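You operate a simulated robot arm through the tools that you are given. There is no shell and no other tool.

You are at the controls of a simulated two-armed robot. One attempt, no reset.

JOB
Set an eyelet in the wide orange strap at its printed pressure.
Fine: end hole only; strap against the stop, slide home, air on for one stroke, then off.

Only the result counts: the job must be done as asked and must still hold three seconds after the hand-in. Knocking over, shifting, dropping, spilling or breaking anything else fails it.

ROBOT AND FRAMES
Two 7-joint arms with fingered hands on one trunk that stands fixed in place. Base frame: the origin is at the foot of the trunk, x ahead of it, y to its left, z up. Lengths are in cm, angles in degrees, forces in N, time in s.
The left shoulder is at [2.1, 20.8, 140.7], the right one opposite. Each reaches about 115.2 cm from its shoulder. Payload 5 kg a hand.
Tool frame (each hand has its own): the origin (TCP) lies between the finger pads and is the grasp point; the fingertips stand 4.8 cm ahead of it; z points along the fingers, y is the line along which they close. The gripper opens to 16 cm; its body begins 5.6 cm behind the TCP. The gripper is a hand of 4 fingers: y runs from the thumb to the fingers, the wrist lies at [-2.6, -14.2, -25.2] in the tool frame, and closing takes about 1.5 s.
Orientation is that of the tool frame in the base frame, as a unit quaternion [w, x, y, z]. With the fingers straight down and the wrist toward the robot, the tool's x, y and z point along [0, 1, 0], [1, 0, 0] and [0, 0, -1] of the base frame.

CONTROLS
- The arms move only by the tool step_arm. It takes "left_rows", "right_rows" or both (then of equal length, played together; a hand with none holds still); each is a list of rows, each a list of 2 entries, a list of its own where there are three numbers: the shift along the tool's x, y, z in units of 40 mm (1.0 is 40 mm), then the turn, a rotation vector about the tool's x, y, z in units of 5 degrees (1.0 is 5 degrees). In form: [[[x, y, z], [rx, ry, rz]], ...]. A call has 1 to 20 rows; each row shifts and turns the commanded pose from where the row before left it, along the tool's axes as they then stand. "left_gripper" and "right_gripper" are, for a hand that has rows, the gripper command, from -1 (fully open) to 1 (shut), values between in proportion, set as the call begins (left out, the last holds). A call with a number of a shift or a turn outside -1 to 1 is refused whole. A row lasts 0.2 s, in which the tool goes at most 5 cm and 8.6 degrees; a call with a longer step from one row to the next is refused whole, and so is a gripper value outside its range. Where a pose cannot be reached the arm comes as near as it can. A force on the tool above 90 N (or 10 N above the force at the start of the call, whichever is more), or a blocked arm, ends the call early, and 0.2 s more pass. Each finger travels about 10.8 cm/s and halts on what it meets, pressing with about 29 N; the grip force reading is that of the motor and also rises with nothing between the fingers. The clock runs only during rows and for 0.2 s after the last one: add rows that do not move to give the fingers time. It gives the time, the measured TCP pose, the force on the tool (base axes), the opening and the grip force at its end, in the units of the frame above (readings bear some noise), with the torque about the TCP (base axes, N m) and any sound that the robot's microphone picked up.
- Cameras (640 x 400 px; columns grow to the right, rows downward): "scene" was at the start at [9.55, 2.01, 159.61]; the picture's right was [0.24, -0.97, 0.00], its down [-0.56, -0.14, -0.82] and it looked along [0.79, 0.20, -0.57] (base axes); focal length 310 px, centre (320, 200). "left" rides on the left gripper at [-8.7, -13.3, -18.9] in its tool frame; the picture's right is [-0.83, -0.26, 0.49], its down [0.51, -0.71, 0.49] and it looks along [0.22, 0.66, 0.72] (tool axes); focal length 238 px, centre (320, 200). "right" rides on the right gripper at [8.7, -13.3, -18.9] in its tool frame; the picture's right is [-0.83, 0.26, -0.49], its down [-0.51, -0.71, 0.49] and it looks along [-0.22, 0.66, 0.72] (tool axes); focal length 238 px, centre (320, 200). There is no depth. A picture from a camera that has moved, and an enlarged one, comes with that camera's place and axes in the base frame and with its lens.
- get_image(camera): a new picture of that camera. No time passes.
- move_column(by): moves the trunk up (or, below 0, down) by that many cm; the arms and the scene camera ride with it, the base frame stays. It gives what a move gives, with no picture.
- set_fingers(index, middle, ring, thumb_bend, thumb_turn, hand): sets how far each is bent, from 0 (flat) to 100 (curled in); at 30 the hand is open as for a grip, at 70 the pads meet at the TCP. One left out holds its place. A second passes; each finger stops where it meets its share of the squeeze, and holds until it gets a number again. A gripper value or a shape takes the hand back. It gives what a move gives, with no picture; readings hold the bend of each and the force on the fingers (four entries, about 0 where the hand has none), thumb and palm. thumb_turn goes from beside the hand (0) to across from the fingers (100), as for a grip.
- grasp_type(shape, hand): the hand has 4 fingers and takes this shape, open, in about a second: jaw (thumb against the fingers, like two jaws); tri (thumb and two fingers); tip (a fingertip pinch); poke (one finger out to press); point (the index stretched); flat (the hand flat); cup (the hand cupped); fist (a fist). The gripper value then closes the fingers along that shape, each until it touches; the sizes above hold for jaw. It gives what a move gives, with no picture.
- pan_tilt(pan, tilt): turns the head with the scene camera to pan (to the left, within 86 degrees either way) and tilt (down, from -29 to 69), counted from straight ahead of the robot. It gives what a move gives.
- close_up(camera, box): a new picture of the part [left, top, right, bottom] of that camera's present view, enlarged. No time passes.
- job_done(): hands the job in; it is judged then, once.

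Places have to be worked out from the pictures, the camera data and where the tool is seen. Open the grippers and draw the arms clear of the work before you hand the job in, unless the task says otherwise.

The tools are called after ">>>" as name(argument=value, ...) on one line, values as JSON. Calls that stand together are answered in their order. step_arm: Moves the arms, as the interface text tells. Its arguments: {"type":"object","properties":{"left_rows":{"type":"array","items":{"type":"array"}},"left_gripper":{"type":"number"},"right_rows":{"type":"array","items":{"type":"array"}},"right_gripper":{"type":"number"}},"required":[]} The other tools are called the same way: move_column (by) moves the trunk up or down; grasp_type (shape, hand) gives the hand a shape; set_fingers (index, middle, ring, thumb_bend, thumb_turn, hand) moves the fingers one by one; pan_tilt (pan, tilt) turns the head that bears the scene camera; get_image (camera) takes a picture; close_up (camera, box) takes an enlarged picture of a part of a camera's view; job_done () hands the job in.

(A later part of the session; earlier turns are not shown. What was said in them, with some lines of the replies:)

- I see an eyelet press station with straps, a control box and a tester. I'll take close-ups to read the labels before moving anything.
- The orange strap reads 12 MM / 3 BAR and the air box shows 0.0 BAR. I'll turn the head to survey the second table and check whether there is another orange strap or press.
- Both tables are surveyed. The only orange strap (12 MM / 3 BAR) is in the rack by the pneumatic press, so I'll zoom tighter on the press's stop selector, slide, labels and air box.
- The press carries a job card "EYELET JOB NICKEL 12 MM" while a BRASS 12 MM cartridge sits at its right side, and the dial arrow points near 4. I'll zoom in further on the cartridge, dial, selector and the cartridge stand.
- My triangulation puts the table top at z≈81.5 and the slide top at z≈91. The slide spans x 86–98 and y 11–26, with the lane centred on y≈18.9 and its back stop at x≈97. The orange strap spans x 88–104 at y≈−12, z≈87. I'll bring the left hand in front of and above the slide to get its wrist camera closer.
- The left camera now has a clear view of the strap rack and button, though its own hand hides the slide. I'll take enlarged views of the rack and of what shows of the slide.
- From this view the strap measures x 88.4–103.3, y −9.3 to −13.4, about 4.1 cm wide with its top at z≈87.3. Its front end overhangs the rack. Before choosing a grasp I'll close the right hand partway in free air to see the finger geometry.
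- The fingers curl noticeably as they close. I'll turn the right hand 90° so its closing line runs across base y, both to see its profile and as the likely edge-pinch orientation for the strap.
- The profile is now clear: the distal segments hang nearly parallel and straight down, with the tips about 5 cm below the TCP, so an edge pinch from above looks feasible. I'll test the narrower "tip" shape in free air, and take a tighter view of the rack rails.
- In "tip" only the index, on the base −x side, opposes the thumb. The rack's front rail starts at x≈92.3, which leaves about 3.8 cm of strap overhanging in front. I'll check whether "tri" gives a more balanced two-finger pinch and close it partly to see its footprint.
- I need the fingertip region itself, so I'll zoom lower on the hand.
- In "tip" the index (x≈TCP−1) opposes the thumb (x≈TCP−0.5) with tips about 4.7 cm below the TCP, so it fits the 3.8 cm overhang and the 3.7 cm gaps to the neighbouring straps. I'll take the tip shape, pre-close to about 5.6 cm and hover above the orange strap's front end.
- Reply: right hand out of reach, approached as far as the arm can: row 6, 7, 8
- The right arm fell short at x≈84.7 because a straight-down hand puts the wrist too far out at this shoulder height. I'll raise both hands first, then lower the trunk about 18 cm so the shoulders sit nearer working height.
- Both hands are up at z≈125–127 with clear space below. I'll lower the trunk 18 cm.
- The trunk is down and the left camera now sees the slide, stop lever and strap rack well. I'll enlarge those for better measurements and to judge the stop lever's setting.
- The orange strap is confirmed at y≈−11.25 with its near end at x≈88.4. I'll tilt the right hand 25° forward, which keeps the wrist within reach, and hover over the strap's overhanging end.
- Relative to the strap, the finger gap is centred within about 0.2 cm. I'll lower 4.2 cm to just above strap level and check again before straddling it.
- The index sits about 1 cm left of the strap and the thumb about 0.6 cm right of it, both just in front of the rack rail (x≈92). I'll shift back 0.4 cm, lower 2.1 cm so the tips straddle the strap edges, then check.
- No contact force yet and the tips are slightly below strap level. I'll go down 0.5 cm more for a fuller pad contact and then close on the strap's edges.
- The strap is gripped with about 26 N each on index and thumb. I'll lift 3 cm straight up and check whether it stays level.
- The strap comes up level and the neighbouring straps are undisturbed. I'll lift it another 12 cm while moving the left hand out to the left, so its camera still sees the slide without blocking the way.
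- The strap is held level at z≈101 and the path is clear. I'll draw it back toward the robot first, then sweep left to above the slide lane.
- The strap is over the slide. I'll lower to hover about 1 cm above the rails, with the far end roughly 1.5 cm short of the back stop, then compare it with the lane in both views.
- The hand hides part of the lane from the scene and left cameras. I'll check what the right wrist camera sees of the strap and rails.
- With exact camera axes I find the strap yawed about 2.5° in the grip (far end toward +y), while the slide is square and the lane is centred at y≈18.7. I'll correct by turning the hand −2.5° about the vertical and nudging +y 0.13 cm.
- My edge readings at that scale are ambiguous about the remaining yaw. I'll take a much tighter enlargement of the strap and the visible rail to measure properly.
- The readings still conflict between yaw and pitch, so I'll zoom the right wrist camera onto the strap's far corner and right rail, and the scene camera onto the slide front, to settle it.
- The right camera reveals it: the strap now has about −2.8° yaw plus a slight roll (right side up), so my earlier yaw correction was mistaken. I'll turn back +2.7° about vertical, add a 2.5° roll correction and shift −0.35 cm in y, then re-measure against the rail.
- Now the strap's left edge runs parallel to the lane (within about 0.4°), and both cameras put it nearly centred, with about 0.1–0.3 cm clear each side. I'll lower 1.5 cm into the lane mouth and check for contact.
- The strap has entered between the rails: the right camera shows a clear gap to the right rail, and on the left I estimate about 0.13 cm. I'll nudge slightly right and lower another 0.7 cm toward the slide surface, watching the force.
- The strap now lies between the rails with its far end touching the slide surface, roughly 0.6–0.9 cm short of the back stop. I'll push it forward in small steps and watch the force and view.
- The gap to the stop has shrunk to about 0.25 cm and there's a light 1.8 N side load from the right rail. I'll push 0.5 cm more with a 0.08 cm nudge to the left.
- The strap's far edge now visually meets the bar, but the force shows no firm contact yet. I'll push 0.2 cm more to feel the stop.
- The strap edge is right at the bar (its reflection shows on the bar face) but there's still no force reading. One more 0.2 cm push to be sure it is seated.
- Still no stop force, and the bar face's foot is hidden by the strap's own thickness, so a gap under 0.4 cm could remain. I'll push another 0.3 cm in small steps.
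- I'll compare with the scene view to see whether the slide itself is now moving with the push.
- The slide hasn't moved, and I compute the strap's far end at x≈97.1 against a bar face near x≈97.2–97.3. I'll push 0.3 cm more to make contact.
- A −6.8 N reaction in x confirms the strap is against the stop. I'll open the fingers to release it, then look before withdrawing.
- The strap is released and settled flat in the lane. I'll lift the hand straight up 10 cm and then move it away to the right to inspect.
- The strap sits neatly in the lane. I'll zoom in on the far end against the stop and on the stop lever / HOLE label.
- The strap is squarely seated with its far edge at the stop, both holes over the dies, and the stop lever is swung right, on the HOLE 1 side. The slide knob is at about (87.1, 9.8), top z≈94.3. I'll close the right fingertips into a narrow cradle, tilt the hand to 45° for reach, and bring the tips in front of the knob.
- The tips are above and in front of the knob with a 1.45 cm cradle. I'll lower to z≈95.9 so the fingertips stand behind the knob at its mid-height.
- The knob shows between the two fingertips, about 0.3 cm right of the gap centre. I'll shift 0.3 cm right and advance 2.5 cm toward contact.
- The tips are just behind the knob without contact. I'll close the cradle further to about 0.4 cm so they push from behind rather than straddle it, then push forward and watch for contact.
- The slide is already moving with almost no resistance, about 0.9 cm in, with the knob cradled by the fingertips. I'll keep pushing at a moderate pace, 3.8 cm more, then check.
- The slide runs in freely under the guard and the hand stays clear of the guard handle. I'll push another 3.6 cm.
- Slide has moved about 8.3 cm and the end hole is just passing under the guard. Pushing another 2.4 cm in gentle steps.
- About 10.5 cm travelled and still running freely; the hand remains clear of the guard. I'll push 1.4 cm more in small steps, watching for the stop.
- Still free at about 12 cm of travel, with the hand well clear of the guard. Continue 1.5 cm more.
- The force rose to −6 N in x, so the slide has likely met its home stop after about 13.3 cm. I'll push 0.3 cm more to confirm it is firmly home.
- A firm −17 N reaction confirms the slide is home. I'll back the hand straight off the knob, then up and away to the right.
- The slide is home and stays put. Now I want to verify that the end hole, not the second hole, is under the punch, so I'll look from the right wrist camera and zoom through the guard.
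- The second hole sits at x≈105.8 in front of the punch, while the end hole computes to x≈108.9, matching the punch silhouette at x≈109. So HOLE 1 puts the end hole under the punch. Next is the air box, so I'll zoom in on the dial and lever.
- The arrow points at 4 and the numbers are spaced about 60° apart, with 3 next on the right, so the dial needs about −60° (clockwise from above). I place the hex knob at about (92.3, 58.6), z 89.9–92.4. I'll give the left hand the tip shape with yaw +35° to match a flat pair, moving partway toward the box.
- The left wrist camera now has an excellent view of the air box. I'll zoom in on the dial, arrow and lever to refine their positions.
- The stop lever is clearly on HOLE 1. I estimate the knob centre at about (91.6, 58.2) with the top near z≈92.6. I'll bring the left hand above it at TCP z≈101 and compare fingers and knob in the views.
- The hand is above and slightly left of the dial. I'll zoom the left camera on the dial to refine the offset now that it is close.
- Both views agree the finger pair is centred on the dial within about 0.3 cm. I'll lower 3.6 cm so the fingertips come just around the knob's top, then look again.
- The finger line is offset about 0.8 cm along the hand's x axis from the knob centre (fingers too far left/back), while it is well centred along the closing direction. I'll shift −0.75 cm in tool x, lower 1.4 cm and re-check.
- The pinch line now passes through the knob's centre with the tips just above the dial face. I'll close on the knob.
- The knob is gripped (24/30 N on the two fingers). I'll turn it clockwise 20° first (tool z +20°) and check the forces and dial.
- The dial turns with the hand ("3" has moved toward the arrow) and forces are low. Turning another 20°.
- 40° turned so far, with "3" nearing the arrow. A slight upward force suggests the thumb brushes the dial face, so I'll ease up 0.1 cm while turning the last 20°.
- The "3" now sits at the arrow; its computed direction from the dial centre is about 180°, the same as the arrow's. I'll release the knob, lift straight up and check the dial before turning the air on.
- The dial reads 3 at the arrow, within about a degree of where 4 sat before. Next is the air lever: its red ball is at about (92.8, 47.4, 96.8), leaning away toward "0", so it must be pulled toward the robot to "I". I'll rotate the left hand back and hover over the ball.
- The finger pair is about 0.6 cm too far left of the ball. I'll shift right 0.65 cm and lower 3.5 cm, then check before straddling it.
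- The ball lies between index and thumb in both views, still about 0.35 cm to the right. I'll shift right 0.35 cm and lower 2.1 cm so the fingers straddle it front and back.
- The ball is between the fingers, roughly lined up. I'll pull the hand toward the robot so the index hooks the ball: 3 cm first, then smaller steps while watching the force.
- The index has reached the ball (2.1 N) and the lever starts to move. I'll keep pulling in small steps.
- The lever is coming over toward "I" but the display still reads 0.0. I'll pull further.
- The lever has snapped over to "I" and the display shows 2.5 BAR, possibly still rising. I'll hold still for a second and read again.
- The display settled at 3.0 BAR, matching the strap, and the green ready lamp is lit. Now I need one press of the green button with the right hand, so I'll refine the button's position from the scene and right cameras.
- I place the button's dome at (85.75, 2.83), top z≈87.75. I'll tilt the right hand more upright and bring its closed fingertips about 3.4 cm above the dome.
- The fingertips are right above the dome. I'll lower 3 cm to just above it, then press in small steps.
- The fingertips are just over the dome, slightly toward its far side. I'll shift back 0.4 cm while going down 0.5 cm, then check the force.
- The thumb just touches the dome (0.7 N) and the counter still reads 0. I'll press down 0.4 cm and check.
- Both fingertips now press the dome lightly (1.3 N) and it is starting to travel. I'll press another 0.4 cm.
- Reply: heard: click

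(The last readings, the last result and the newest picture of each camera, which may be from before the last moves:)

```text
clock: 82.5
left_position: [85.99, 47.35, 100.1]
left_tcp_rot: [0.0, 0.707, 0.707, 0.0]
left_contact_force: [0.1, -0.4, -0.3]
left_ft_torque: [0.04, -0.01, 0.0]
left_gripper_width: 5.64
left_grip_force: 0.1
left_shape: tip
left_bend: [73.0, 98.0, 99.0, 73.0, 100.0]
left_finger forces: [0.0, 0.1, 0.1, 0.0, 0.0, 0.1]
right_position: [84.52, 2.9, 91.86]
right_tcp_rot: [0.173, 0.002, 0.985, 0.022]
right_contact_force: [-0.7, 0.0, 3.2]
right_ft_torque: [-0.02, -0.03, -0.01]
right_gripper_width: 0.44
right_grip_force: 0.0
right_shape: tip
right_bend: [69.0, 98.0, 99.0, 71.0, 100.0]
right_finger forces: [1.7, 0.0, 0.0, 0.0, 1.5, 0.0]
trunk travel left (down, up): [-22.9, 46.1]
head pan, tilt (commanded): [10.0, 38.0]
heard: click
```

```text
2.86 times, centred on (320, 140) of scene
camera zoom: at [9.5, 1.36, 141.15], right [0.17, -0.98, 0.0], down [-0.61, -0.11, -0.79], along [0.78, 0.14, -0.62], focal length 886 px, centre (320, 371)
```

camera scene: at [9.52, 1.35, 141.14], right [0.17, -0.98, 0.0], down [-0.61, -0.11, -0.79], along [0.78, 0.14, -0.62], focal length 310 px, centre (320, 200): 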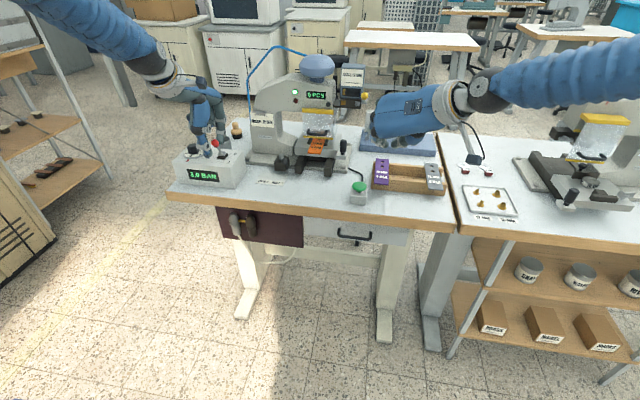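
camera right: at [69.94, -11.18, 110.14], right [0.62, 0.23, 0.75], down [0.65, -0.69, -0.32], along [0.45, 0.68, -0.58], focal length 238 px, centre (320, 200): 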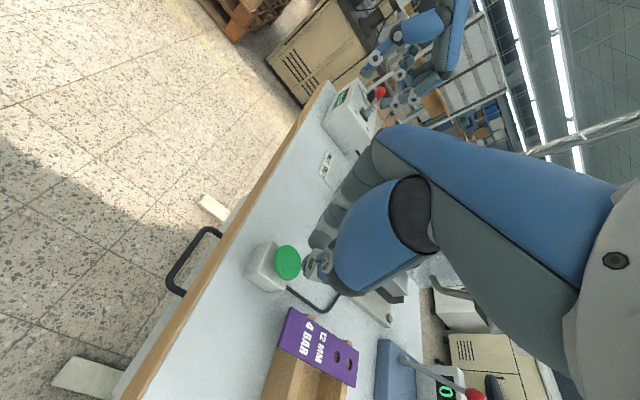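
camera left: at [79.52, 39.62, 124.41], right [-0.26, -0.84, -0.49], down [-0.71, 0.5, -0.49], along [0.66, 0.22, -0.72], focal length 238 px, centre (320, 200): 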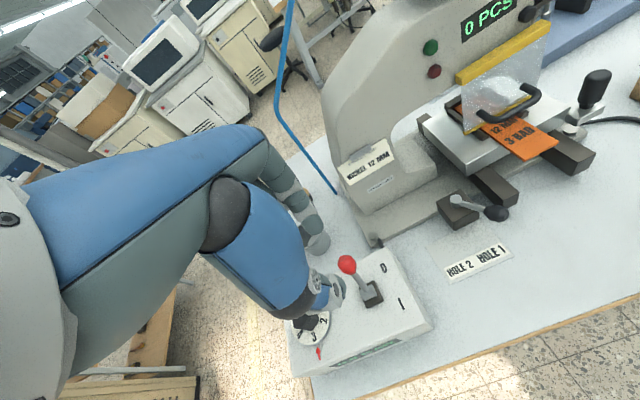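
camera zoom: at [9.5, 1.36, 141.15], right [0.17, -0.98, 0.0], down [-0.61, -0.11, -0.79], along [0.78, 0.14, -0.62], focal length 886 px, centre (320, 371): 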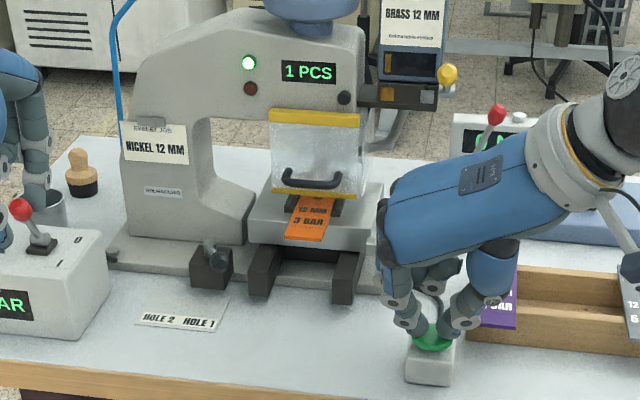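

A click was heard and the counter reads 1 PCS with the green lamp still on, so one stroke is done. I'll lift the right hand straight off the button and away.

>>> step_arm(right_rows=[[[-0.255, 0.03, -0.705], [0, 0, 0]], [[-0.255, 0.03, -0.705], [0, 0, 0]], [[-0.255, 0.03, -0.705], [0, 0, 0]], [[0.5, -0.5, -0.3], [0, 0, 0]], [[0.5, -0.5, -0.3], [0, 0, 0]], [[0.5, -0.6, 0], [0, 0, 0]], [[0.3, -0.8, 0], [0, 0, 0]], [[0, 0, 0], [0, 0, 0]]])

>>> get_image(camera="scene")

>>> close_up(camera="scene", box=[180, 105, 250, 165])

>>> get_image(camera="left")

```text
clock: 84.3
left_position: [85.89, 47.39, 99.91]
left_tcp_rot: [-0.001, 0.707, 0.707, -0.001]
left_contact_force: [-0.6, 1.0, -0.4]
left_ft_torque: [-0.06, 0.02, 0.0]
left_gripper_width: 5.65
left_grip_force: 0.1
left_shape: tip
left_bend: [73.0, 98.0, 99.0, 73.0, 100.0]
left_finger forces: [0.1, 0.1, 0.0, 0.0, 0.0, 0.0]
right_position: [77.01, -6.66, 100.18]
right_tcp_rot: [0.173, 0.001, 0.985, 0.021]
right_contact_force: [-0.6, 1.1, 0.6]
right_ft_torque: [-0.05, -0.03, 0.0]
right_gripper_width: 0.39
right_grip_force: 0.0
right_shape: tip
right_bend: [69.0, 98.0, 99.0, 71.0, 100.0]
right_finger forces: [0.0, 0.0, 0.0, 0.0, 0.1, 0.0]
trunk travel left (down, up): [-22.9, 46.1]
head pan, tilt (commanded): [10.0, 38.0]
```

```text
taken
camera scene: at [9.55, 1.47, 141.14], right [0.17, -0.98, 0.0], down [-0.61, -0.11, -0.79], along [0.78, 0.14, -0.62], focal length 310 px, centre (320, 200)
```

scene: 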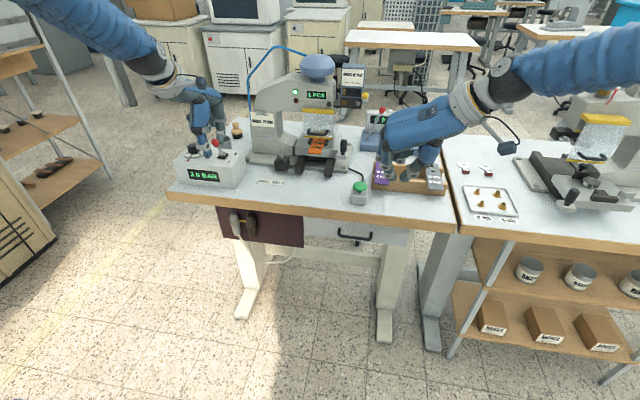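

```text
6.67 times, centred on (215, 135) of scene
camera zoom: at [9.55, 1.47, 141.14], right [0.17, -0.98, 0.0], down [-0.61, -0.11, -0.79], along [0.78, 0.14, -0.62], focal length 2066 px, centre (1020, 633)
```

zoom: 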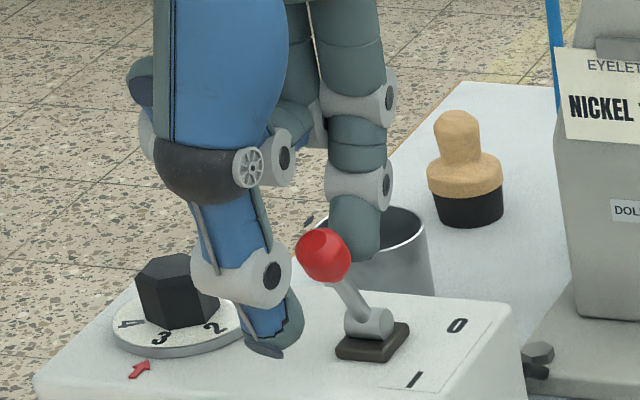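

```text
taken
camera left: at [72.77, 38.73, 118.86], right [-0.26, -0.84, -0.49], down [-0.71, 0.51, -0.49], along [0.65, 0.22, -0.72], focal length 238 px, centre (320, 200)
```

left: 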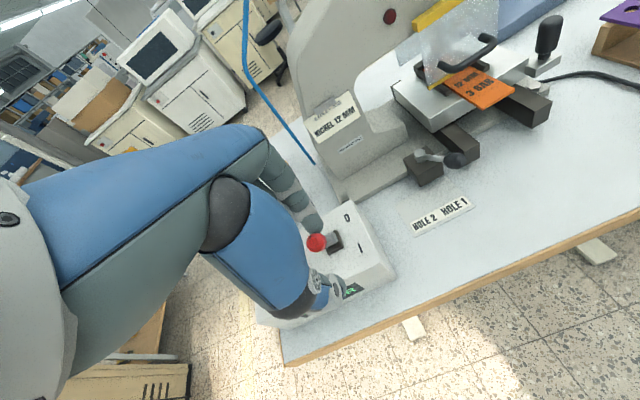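

Now I'll turn the air off. The ball leans toward the robot with the thumb just on the robot side of it, so I'll push forward (+x) with the thumb until the lever flips back to "0".

>>> step_arm(left_rows=[[[0, 0.2, 0], [0, 0, 0]], [[0, 0.2, 0], [0, 0, 0]], [[0, 0.2, 0], [0, 0, 0]], [[0, 0.2, 0], [0, 0, 0]], [[0, 0.2, 0], [0, 0, 0]], [[0, 0, 0], [0, 0, 0]]])

>>> close_up(camera="scene", box=[170, 105, 250, 190])

```text
clock: 85.7
left_position: [90.11, 47.06, 99.93]
left_tcp_rot: [0.0, 0.707, 0.707, 0.0]
left_contact_force: [-3.4, 0.6, -0.4]
left_ft_torque: [0.0, 0.1, 0.03]
left_gripper_width: 5.83
left_grip_force: 0.1
left_shape: tip
left_bend: [73.0, 98.0, 99.0, 72.0, 100.0]
left_finger forces: [0.1, 0.0, 0.0, 0.1, 3.2, 0.1]
right_position: [76.87, -6.88, 100.34]
right_tcp_rot: [0.173, 0.003, 0.985, 0.022]
right_contact_force: [-0.4, -0.3, -0.3]
right_ft_torque: [-0.02, -0.01, 0.0]
right_gripper_width: 0.42
right_grip_force: 0.0
right_shape: tip
right_bend: [69.0, 98.0, 99.0, 71.0, 100.0]
right_finger forces: [0.0, 0.1, 0.0, 0.0, 0.0, 0.1]
trunk travel left (down, up): [-22.9, 46.1]
head pan, tilt (commanded): [10.0, 38.0]
```

```text
4.71 times, centred on (210, 148) of scene
camera zoom: at [9.46, 1.35, 141.15], right [0.17, -0.98, 0.0], down [-0.61, -0.11, -0.79], along [0.78, 0.14, -0.62], focal length 1459 px, centre (838, 447)
```

zoom: 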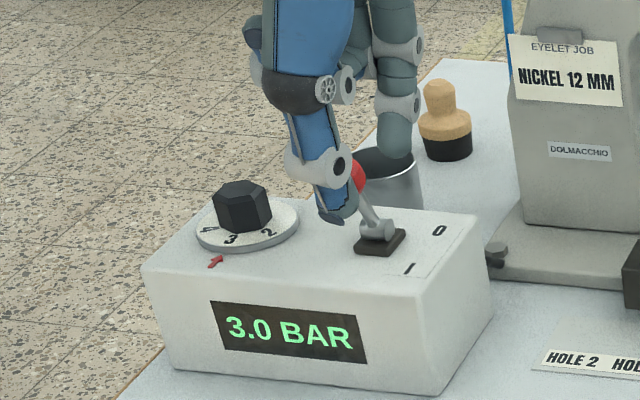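

The thumb is on the ball (3.2 N) and the lever is starting to move. I'll continue pushing forward in small steps.

>>> step_arm(left_rows=[[[0, 0.15, 0], [0, 0, 0]], [[0, 0.15, 0], [0, 0, 0]], [[0, 0.15, 0], [0, 0, 0]], [[0, 0.15, 0], [0, 0, 0]], [[0, 0, 0], [0, 0, 0]]])

>>> close_up(camera="scene", box=[170, 105, 250, 190])

```text
clock: 86.9
left_position: [92.49, 47.2, 99.85]
left_tcp_rot: [0.0, 0.707, 0.707, 0.0]
left_contact_force: [-0.8, -0.4, -0.8]
left_ft_torque: [0.0, -0.01, 0.02]
left_gripper_width: 5.67
left_grip_force: 0.0
left_shape: tip
left_bend: [73.0, 98.0, 99.0, 73.0, 100.0]
left_finger forces: [0.1, 0.0, 0.0, 0.0, 0.3, 0.0]
right_position: [76.96, -6.98, 100.38]
right_tcp_rot: [0.173, 0.003, 0.985, 0.022]
right_contact_force: [-0.7, -0.8, -0.2]
right_ft_torque: [0.0, -0.02, -0.01]
right_gripper_width: 0.39
right_grip_force: 0.2
right_shape: tip
right_bend: [69.0, 98.0, 99.0, 71.0, 100.0]
right_finger forces: [0.0, 0.0, 0.0, 0.1, 0.0, 0.0]
trunk travel left (down, up): [-22.9, 46.1]
head pan, tilt (commanded): [10.0, 38.0]
```

```text
4.71 times, centred on (210, 148) of scene
camera zoom: at [9.51, 1.35, 141.15], right [0.17, -0.98, 0.0], down [-0.61, -0.11, -0.79], along [0.78, 0.14, -0.62], focal length 1459 px, centre (838, 447)
```

zoom: 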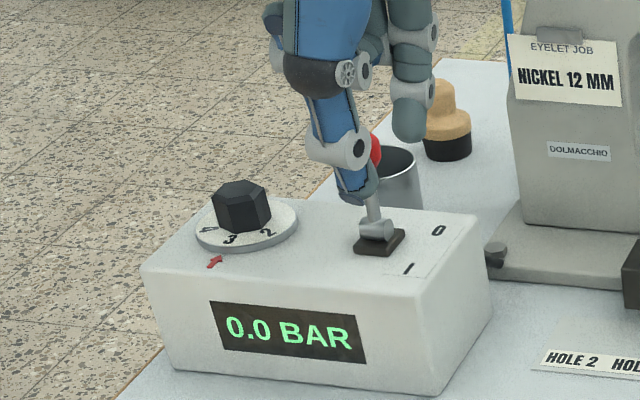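

The display is back to 0.0 BAR. I'll push 1.2 cm further so the lever goes fully to its "0" rest, then check.

>>> step_arm(left_rows=[[[0, 0.1, 0], [0, 0, 0]], [[0, 0.1, 0], [0, 0, 0]], [[0, 0.1, 0], [0, 0, 0]], [[0, 0, 0], [0, 0, 0]]])

>>> close_up(camera="scene", box=[170, 105, 250, 190])

>>> close_up(camera="left", box=[290, 200, 420, 330])

```text
clock: 87.9
left_position: [93.69, 47.14, 99.94]
left_tcp_rot: [0.0, 0.707, 0.707, 0.0]
left_contact_force: [0.2, 0.4, -0.1]
left_ft_torque: [-0.01, -0.06, 0.01]
left_gripper_width: 5.66
left_grip_force: 0.1
left_shape: tip
left_bend: [73.0, 98.0, 99.0, 73.0, 100.0]
left_finger forces: [0.1, 0.1, 0.0, 0.0, 0.0, 0.0]
right_position: [76.96, -6.97, 100.35]
right_tcp_rot: [0.172, 0.003, 0.985, 0.021]
right_contact_force: [0.3, -0.3, -0.2]
right_ft_torque: [-0.02, -0.04, 0.05]
right_gripper_width: 0.4
right_grip_force: 0.1
right_shape: tip
right_bend: [69.0, 98.0, 99.0, 71.0, 100.0]
right_finger forces: [0.1, 0.0, 0.0, 0.1, 0.1, 0.1]
trunk travel left (down, up): [-22.9, 46.1]
head pan, tilt (commanded): [10.0, 38.0]
```

```text
4.71 times, centred on (210, 148) of scene
camera zoom: at [9.51, 1.35, 141.15], right [0.17, -0.98, 0.0], down [-0.61, -0.11, -0.79], along [0.78, 0.14, -0.62], focal length 1459 px, centre (838, 447)
```

zoom: 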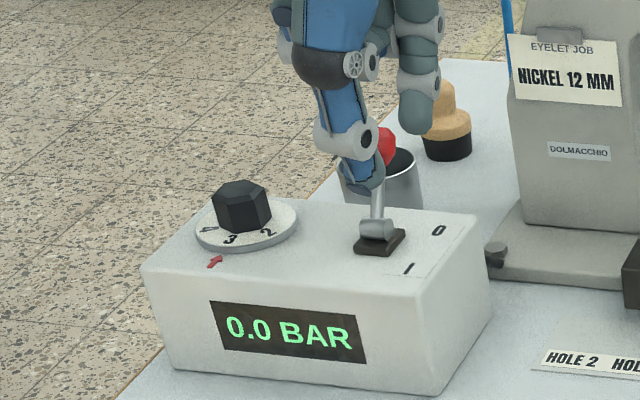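

```text
3.08 times, centred on (355, 265) of left
camera zoom: at [80.38, 38.49, 118.86], right [-0.26, -0.83, -0.49], down [-0.71, 0.51, -0.49], along [0.66, 0.22, -0.72], focal length 733 px, centre (212, 0)
```

zoom: 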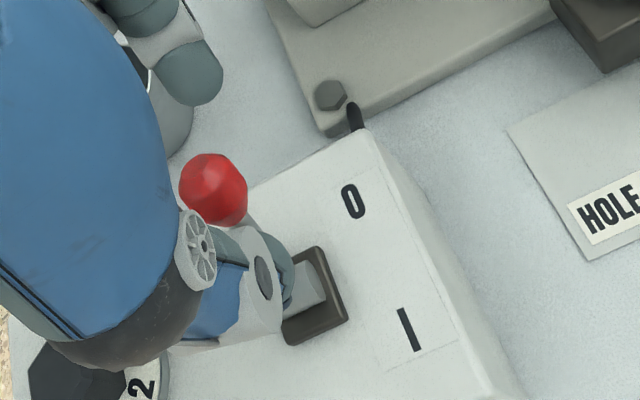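

The lever is back at "0" with no contact load. I'll lift the left hand straight up and withdraw it clear of the table, opening the hand at the end.

>>> step_arm(left_rows=[[[0, 0, -0.5], [0, 0, 0]], [[0, 0, -0.8], [0, 0, 0]], [[0, 0, -0.8], [0, 0, 0]], [[0, 0, -0.8], [0, 0, 0]], [[0, -0.9, -0.2], [0, 0, 0]], [[0, -0.9, -0.2], [0, 0, 0]], [[0, -0.9, 0], [0, 0, 0]], [[0, -0.9, 0], [0, 0, 0]], [[0, -0.9, 0], [0, 0, 0]], [[0, -0.9, 0], [0, 0, 0]], [[0, -0.9, 0], [0, 0, 0]], [[0, -0.9, 0], [0, 0, 0]], [[0, 0, 0], [0, 0, 0]]])

>>> get_image(camera="scene")

>>> get_image(camera="left")

>>> close_up(camera="scene", box=[170, 70, 370, 200])

```text
clock: 90.7
left_position: [64.82, 47.03, 113.15]
left_tcp_rot: [-0.001, 0.707, 0.707, -0.001]
left_contact_force: [1.2, 0.8, -0.6]
left_ft_torque: [0.02, 0.07, -0.04]
left_gripper_width: 5.64
left_grip_force: 0.1
left_shape: tip
left_bend: [73.0, 98.0, 99.0, 73.0, 100.0]
left_finger forces: [0.0, 0.0, 0.0, 0.0, 0.0, 0.1]
right_position: [76.96, -6.83, 100.27]
right_tcp_rot: [0.172, 0.003, 0.985, 0.021]
right_contact_force: [-0.1, -0.1, -0.6]
right_ft_torque: [-0.01, 0.04, 0.04]
right_gripper_width: 0.39
right_grip_force: 0.1
right_shape: tip
right_bend: [69.0, 98.0, 99.0, 71.0, 100.0]
right_finger forces: [0.0, 0.0, 0.0, 0.0, 0.1, 0.1]
trunk travel left (down, up): [-22.9, 46.1]
head pan, tilt (commanded): [10.0, 38.0]
```

```text
taken
camera scene: at [9.65, 1.35, 141.13], right [0.17, -0.98, 0.0], down [-0.61, -0.11, -0.79], along [0.78, 0.14, -0.62], focal length 310 px, centre (320, 200)
```

scene: 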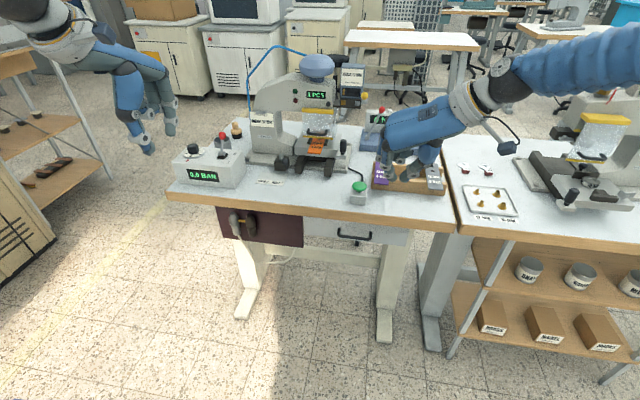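

```text
taken
camera left: at [51.54, 38.42, 131.93], right [-0.26, -0.83, -0.49], down [-0.71, 0.51, -0.49], along [0.65, 0.22, -0.72], focal length 238 px, centre (320, 200)
```

left: 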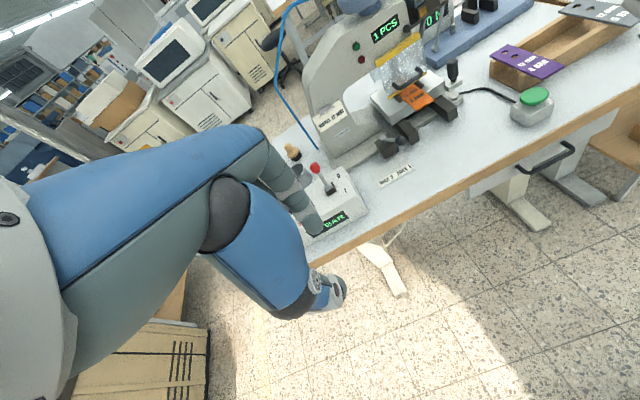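

```text
3.08 times, centred on (270, 135) of scene
camera zoom: at [9.65, 1.35, 141.13], right [0.17, -0.98, 0.0], down [-0.61, -0.11, -0.79], along [0.78, 0.14, -0.62], focal length 954 px, centre (474, 400)
```

zoom: 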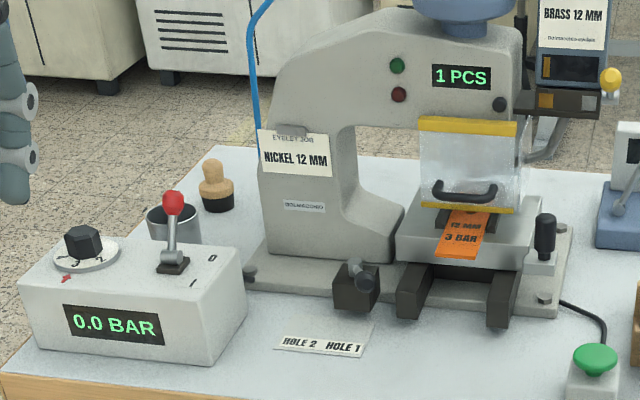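

Air is off (0.0 BAR), the counter shows 1 PCS, and the slide is home. I'll zoom at the strap to confirm what I can: the second hole should be empty and the end hole should hold an eyelet.

>>> close_up(camera="scene", box=[305, 110, 340, 150])

>>> close_up(camera="left", box=[370, 50, 450, 130])

>>> get_image(camera="right")

```text
10.00 times, centred on (322, 130) of scene
camera zoom: at [9.65, 1.35, 141.13], right [0.17, -0.98, 0.0], down [-0.61, -0.11, -0.79], along [0.78, 0.14, -0.62], focal length 3100 px, centre (295, 900)
```

zoom: 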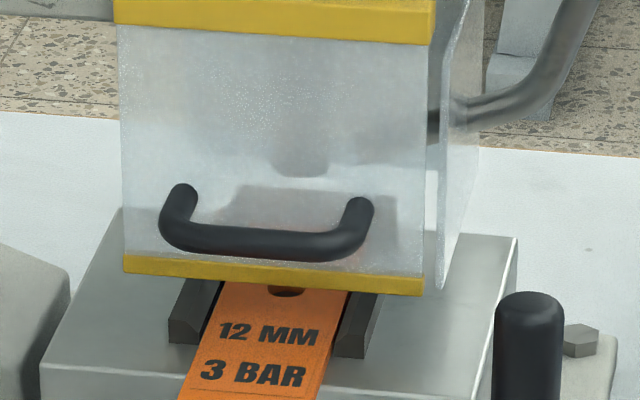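

```text
5.00 times, centred on (410, 90) of left
camera zoom: at [51.54, 38.42, 131.93], right [-0.26, -0.83, -0.49], down [-0.71, 0.51, -0.49], along [0.65, 0.22, -0.72], focal length 1192 px, centre (-130, 750)
```

zoom: 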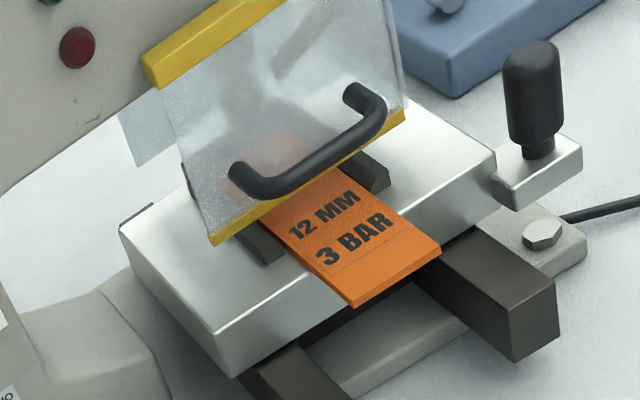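

```text
taken
camera right: at [62.58, -20.78, 114.38], right [0.62, 0.23, 0.75], down [0.65, -0.69, -0.32], along [0.45, 0.68, -0.58], focal length 238 px, centre (320, 200)
```

right: 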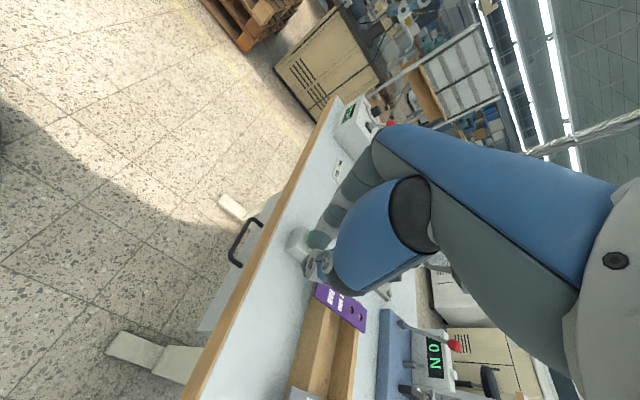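

The second hole is visibly empty and everything indicates a single good stroke in the end hole. I'll raise and withdraw the right arm, then open both hands well clear of the work.

>>> step_arm(right_rows=[[[-0.26, -0.467, -0.725], [0, 0, 0]], [[-0.26, -0.467, -0.725], [0, 0, 0]], [[-0.26, -0.467, -0.725], [0, 0, 0]], [[-0.26, -0.467, -0.725], [0, 0, 0]], [[-0.26, -0.467, -0.725], [0, 0, 0]], [[-0.26, -0.467, -0.725], [0, 0, 0]], [[0, 0, 0], [0, 0, 0]]], left_rows=[[[0, -0.3, -0.5], [0, 0, 0]], [[0, -0.3, -0.5], [0, 0, 0]], [[0, -0.3, -0.5], [0, 0, 0]], [[0, 0, -0.5], [0, 0, 0]], [[0, 0, -0.5], [0, 0, 0]], [[0, 0, 0], [0, 0, 0]], [[0, 0, 0], [0, 0, 0]]])

>>> get_image(camera="scene")

```text
clock: 92.3
left_position: [61.18, 47.13, 123.13]
left_tcp_rot: [0.0, 0.708, 0.706, 0.0]
left_contact_force: [0.2, 0.0, -0.6]
left_ft_torque: [-0.04, 0.02, -0.03]
left_gripper_width: 5.61
left_grip_force: 0.2
left_shape: tip
left_bend: [73.0, 98.0, 99.0, 73.0, 100.0]
left_finger forces: [0.1, 0.0, 0.0, 0.0, 0.1, 0.1]
right_position: [76.77, -18.93, 118.16]
right_tcp_rot: [0.173, 0.002, 0.985, 0.022]
right_contact_force: [0.0, -0.1, -0.3]
right_ft_torque: [-0.02, 0.04, -0.03]
right_gripper_width: 0.39
right_grip_force: 0.2
right_shape: tip
right_bend: [69.0, 98.0, 99.0, 71.0, 100.0]
right_finger forces: [0.1, 0.1, 0.0, 0.0, 0.0, 0.0]
trunk travel left (down, up): [-22.9, 46.1]
head pan, tilt (commanded): [10.0, 38.0]
```

```text
taken
camera scene: at [9.55, 1.37, 141.13], right [0.17, -0.98, 0.0], down [-0.61, -0.11, -0.79], along [0.78, 0.14, -0.62], focal length 310 px, centre (320, 200)
```

scene: 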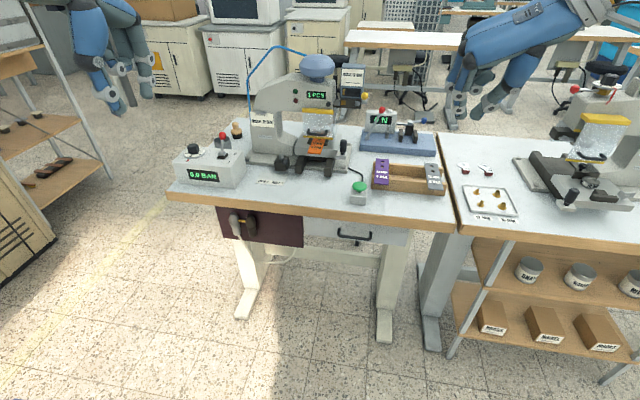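

Both arms are high and clear. I'll open both hands to the jaw shape, and take a last close look at the strap, air box and rack.

>>> grasp_type(hand="right", shape="jaw")

>>> grasp_type(hand="left", shape="jaw")

>>> close_up(camera="scene", box=[160, 70, 360, 200])

>>> close_up(camera="scene", box=[320, 90, 470, 220])

>>> get_image(camera="left")

>>> get_image(camera="right")

```text
clock: 93.2
left_position: [61.16, 47.02, 123.15]
left_tcp_rot: [0.0, 0.707, 0.707, 0.0]
left_contact_force: [0.1, 0.1, 0.6]
left_ft_torque: [-0.02, 0.01, -0.01]
left_gripper_width: 5.65
left_grip_force: 0.1
left_shape: tip
left_bend: [73.0, 98.0, 99.0, 73.0, 100.0]
left_finger forces: [0.0, 0.1, 0.0, 0.0, 0.1, 0.0]
right_position: [76.72, -18.86, 118.22]
right_tcp_rot: [0.172, 0.002, 0.985, 0.022]
right_contact_force: [-0.2, 0.4, 0.9]
right_ft_torque: [-0.03, 0.01, -0.04]
right_gripper_width: 15.95
right_grip_force: 0.1
right_shape: jaw
right_bend: [30.0, 30.0, 30.0, 30.0, 98.0]
right_finger forces: [0.0, 0.0, 0.1, 0.0, 0.1, 0.1]
trunk travel left (down, up): [-22.9, 46.1]
head pan, tilt (commanded): [10.0, 38.0]
```

```text
clock: 94.1
left_position: [61.21, 46.97, 123.12]
left_tcp_rot: [0.001, 0.707, 0.707, 0.0]
left_contact_force: [-0.2, 0.3, 0.4]
left_ft_torque: [0.01, -0.03, 0.02]
left_gripper_width: 15.95
left_grip_force: 0.1
left_shape: jaw
left_bend: [30.0, 30.0, 30.0, 30.0, 98.0]
left_finger forces: [0.1, 0.0, 0.0, 0.1, 0.0, 0.1]
right_position: [76.69, -18.9, 118.23]
right_tcp_rot: [0.174, 0.003, 0.985, 0.022]
right_contact_force: [-0.4, 0.4, -0.4]
right_ft_torque: [0.0, 0.03, -0.04]
right_gripper_width: 15.93
right_grip_force: 0.1
right_shape: jaw
right_bend: [30.0, 30.0, 30.0, 30.0, 98.0]
right_finger forces: [0.1, 0.0, 0.0, 0.0, 0.0, 0.0]
trunk travel left (down, up): [-22.9, 46.1]
head pan, tilt (commanded): [10.0, 38.0]
```

```text
3.08 times, centred on (260, 135) of scene
camera zoom: at [9.51, 1.34, 141.14], right [0.17, -0.98, 0.0], down [-0.61, -0.11, -0.79], along [0.78, 0.14, -0.62], focal length 954 px, centre (505, 400)
```

zoom: 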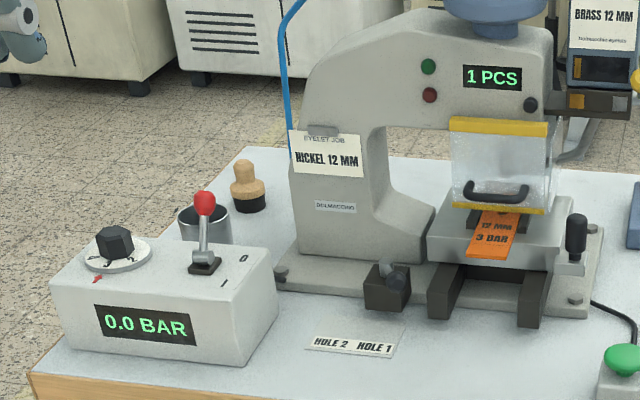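

```text
3.08 times, centred on (395, 155) of scene
camera zoom: at [9.51, 1.34, 141.14], right [0.17, -0.98, 0.0], down [-0.61, -0.11, -0.79], along [0.78, 0.14, -0.62], focal length 954 px, centre (89, 338)
```

zoom: 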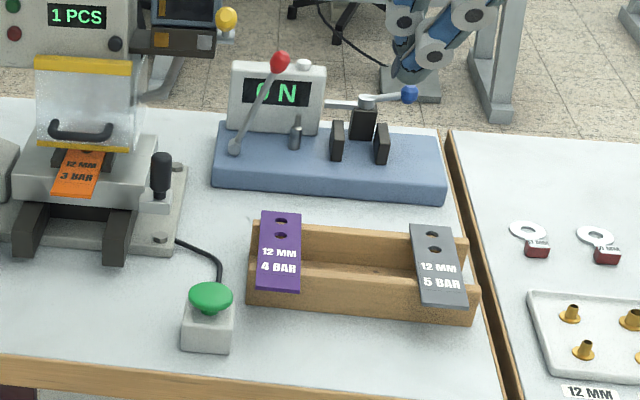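

```text
taken
camera left: at [47.92, 38.4, 142.05], right [-0.26, -0.83, -0.49], down [-0.71, 0.51, -0.49], along [0.66, 0.22, -0.72], focal length 238 px, centre (320, 200)
```

left: 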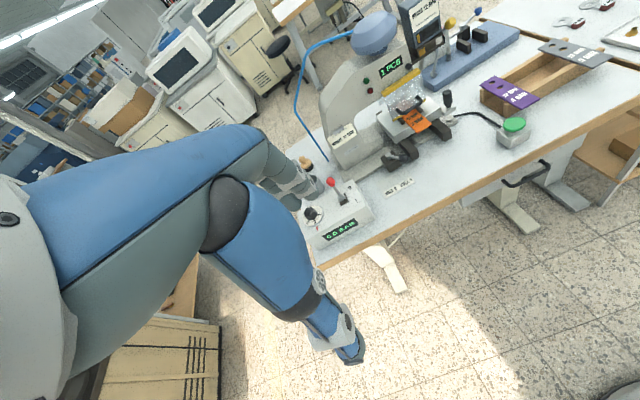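

```text
taken
camera right: at [62.21, -32.84, 132.33], right [0.62, 0.23, 0.75], down [0.65, -0.69, -0.32], along [0.45, 0.68, -0.58], focal length 238 px, centre (320, 200)
```

right: 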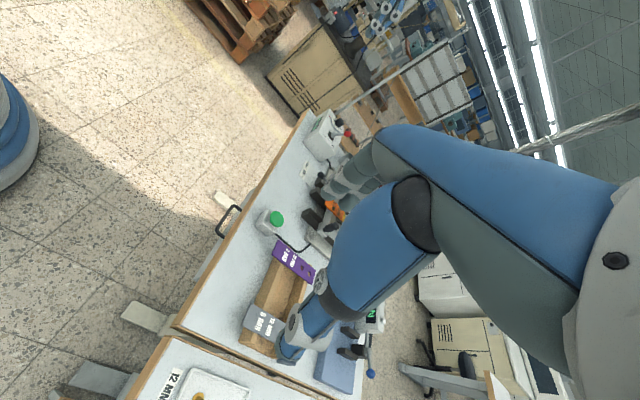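

Everything is in order: air off, lever on 0, 1 PCS, the other straps undisturbed, and both arms clear with hands open. I'll take one last look through the guard before handing in.

>>> close_up(camera="left", box=[375, 75, 445, 140])

```text
6.15 times, centred on (410, 108) of left
camera zoom: at [47.92, 38.4, 142.05], right [-0.26, -0.83, -0.49], down [-0.71, 0.51, -0.49], along [0.66, 0.22, -0.72], focal length 1467 px, centre (-234, 769)
```

zoom: 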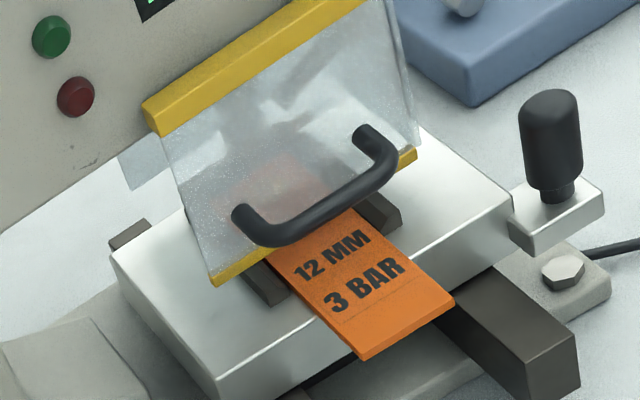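

The strap sits undisturbed in the closed slide, the stroke is done and the air is off. I'm handing the job in.

>>> job_done()

```text
The job is handed in.
```

I set one eyelet in the wide orange strap at 3.0 BAR, its printed pressure, and handed the job in. The guard hides the end hole, so I couldn't see the eyelet itself. I'm relying on the signs below.

- **Strap and slide:** The strap went firmly against the back stop. I then pushed the slide home until it stopped hard, with the stop lever on HOLE 1.
- **Hole:** By my measurements the end hole was under the punch. The second hole looks empty.
- **Stroke:** I turned the dial from 4 to 3, and the display settled at 3.0 BAR with the green lamp lit. I pressed the button once, heard one click, and the counter went from 0 to 1 PCS.
- **Air:** The lever is back on 0 and the display reads 0.0 BAR.
- **Surroundings:** Nothing else I could see was moved or knocked. Both hands are open and clear of the work. The strap is still in the press with the slide home.

**Eyelet type:** The job card on the press says NICKEL 12 MM, but the loaded cartridge is BRASS 12 MM. You didn't name a metal, so I used the loaded brass.
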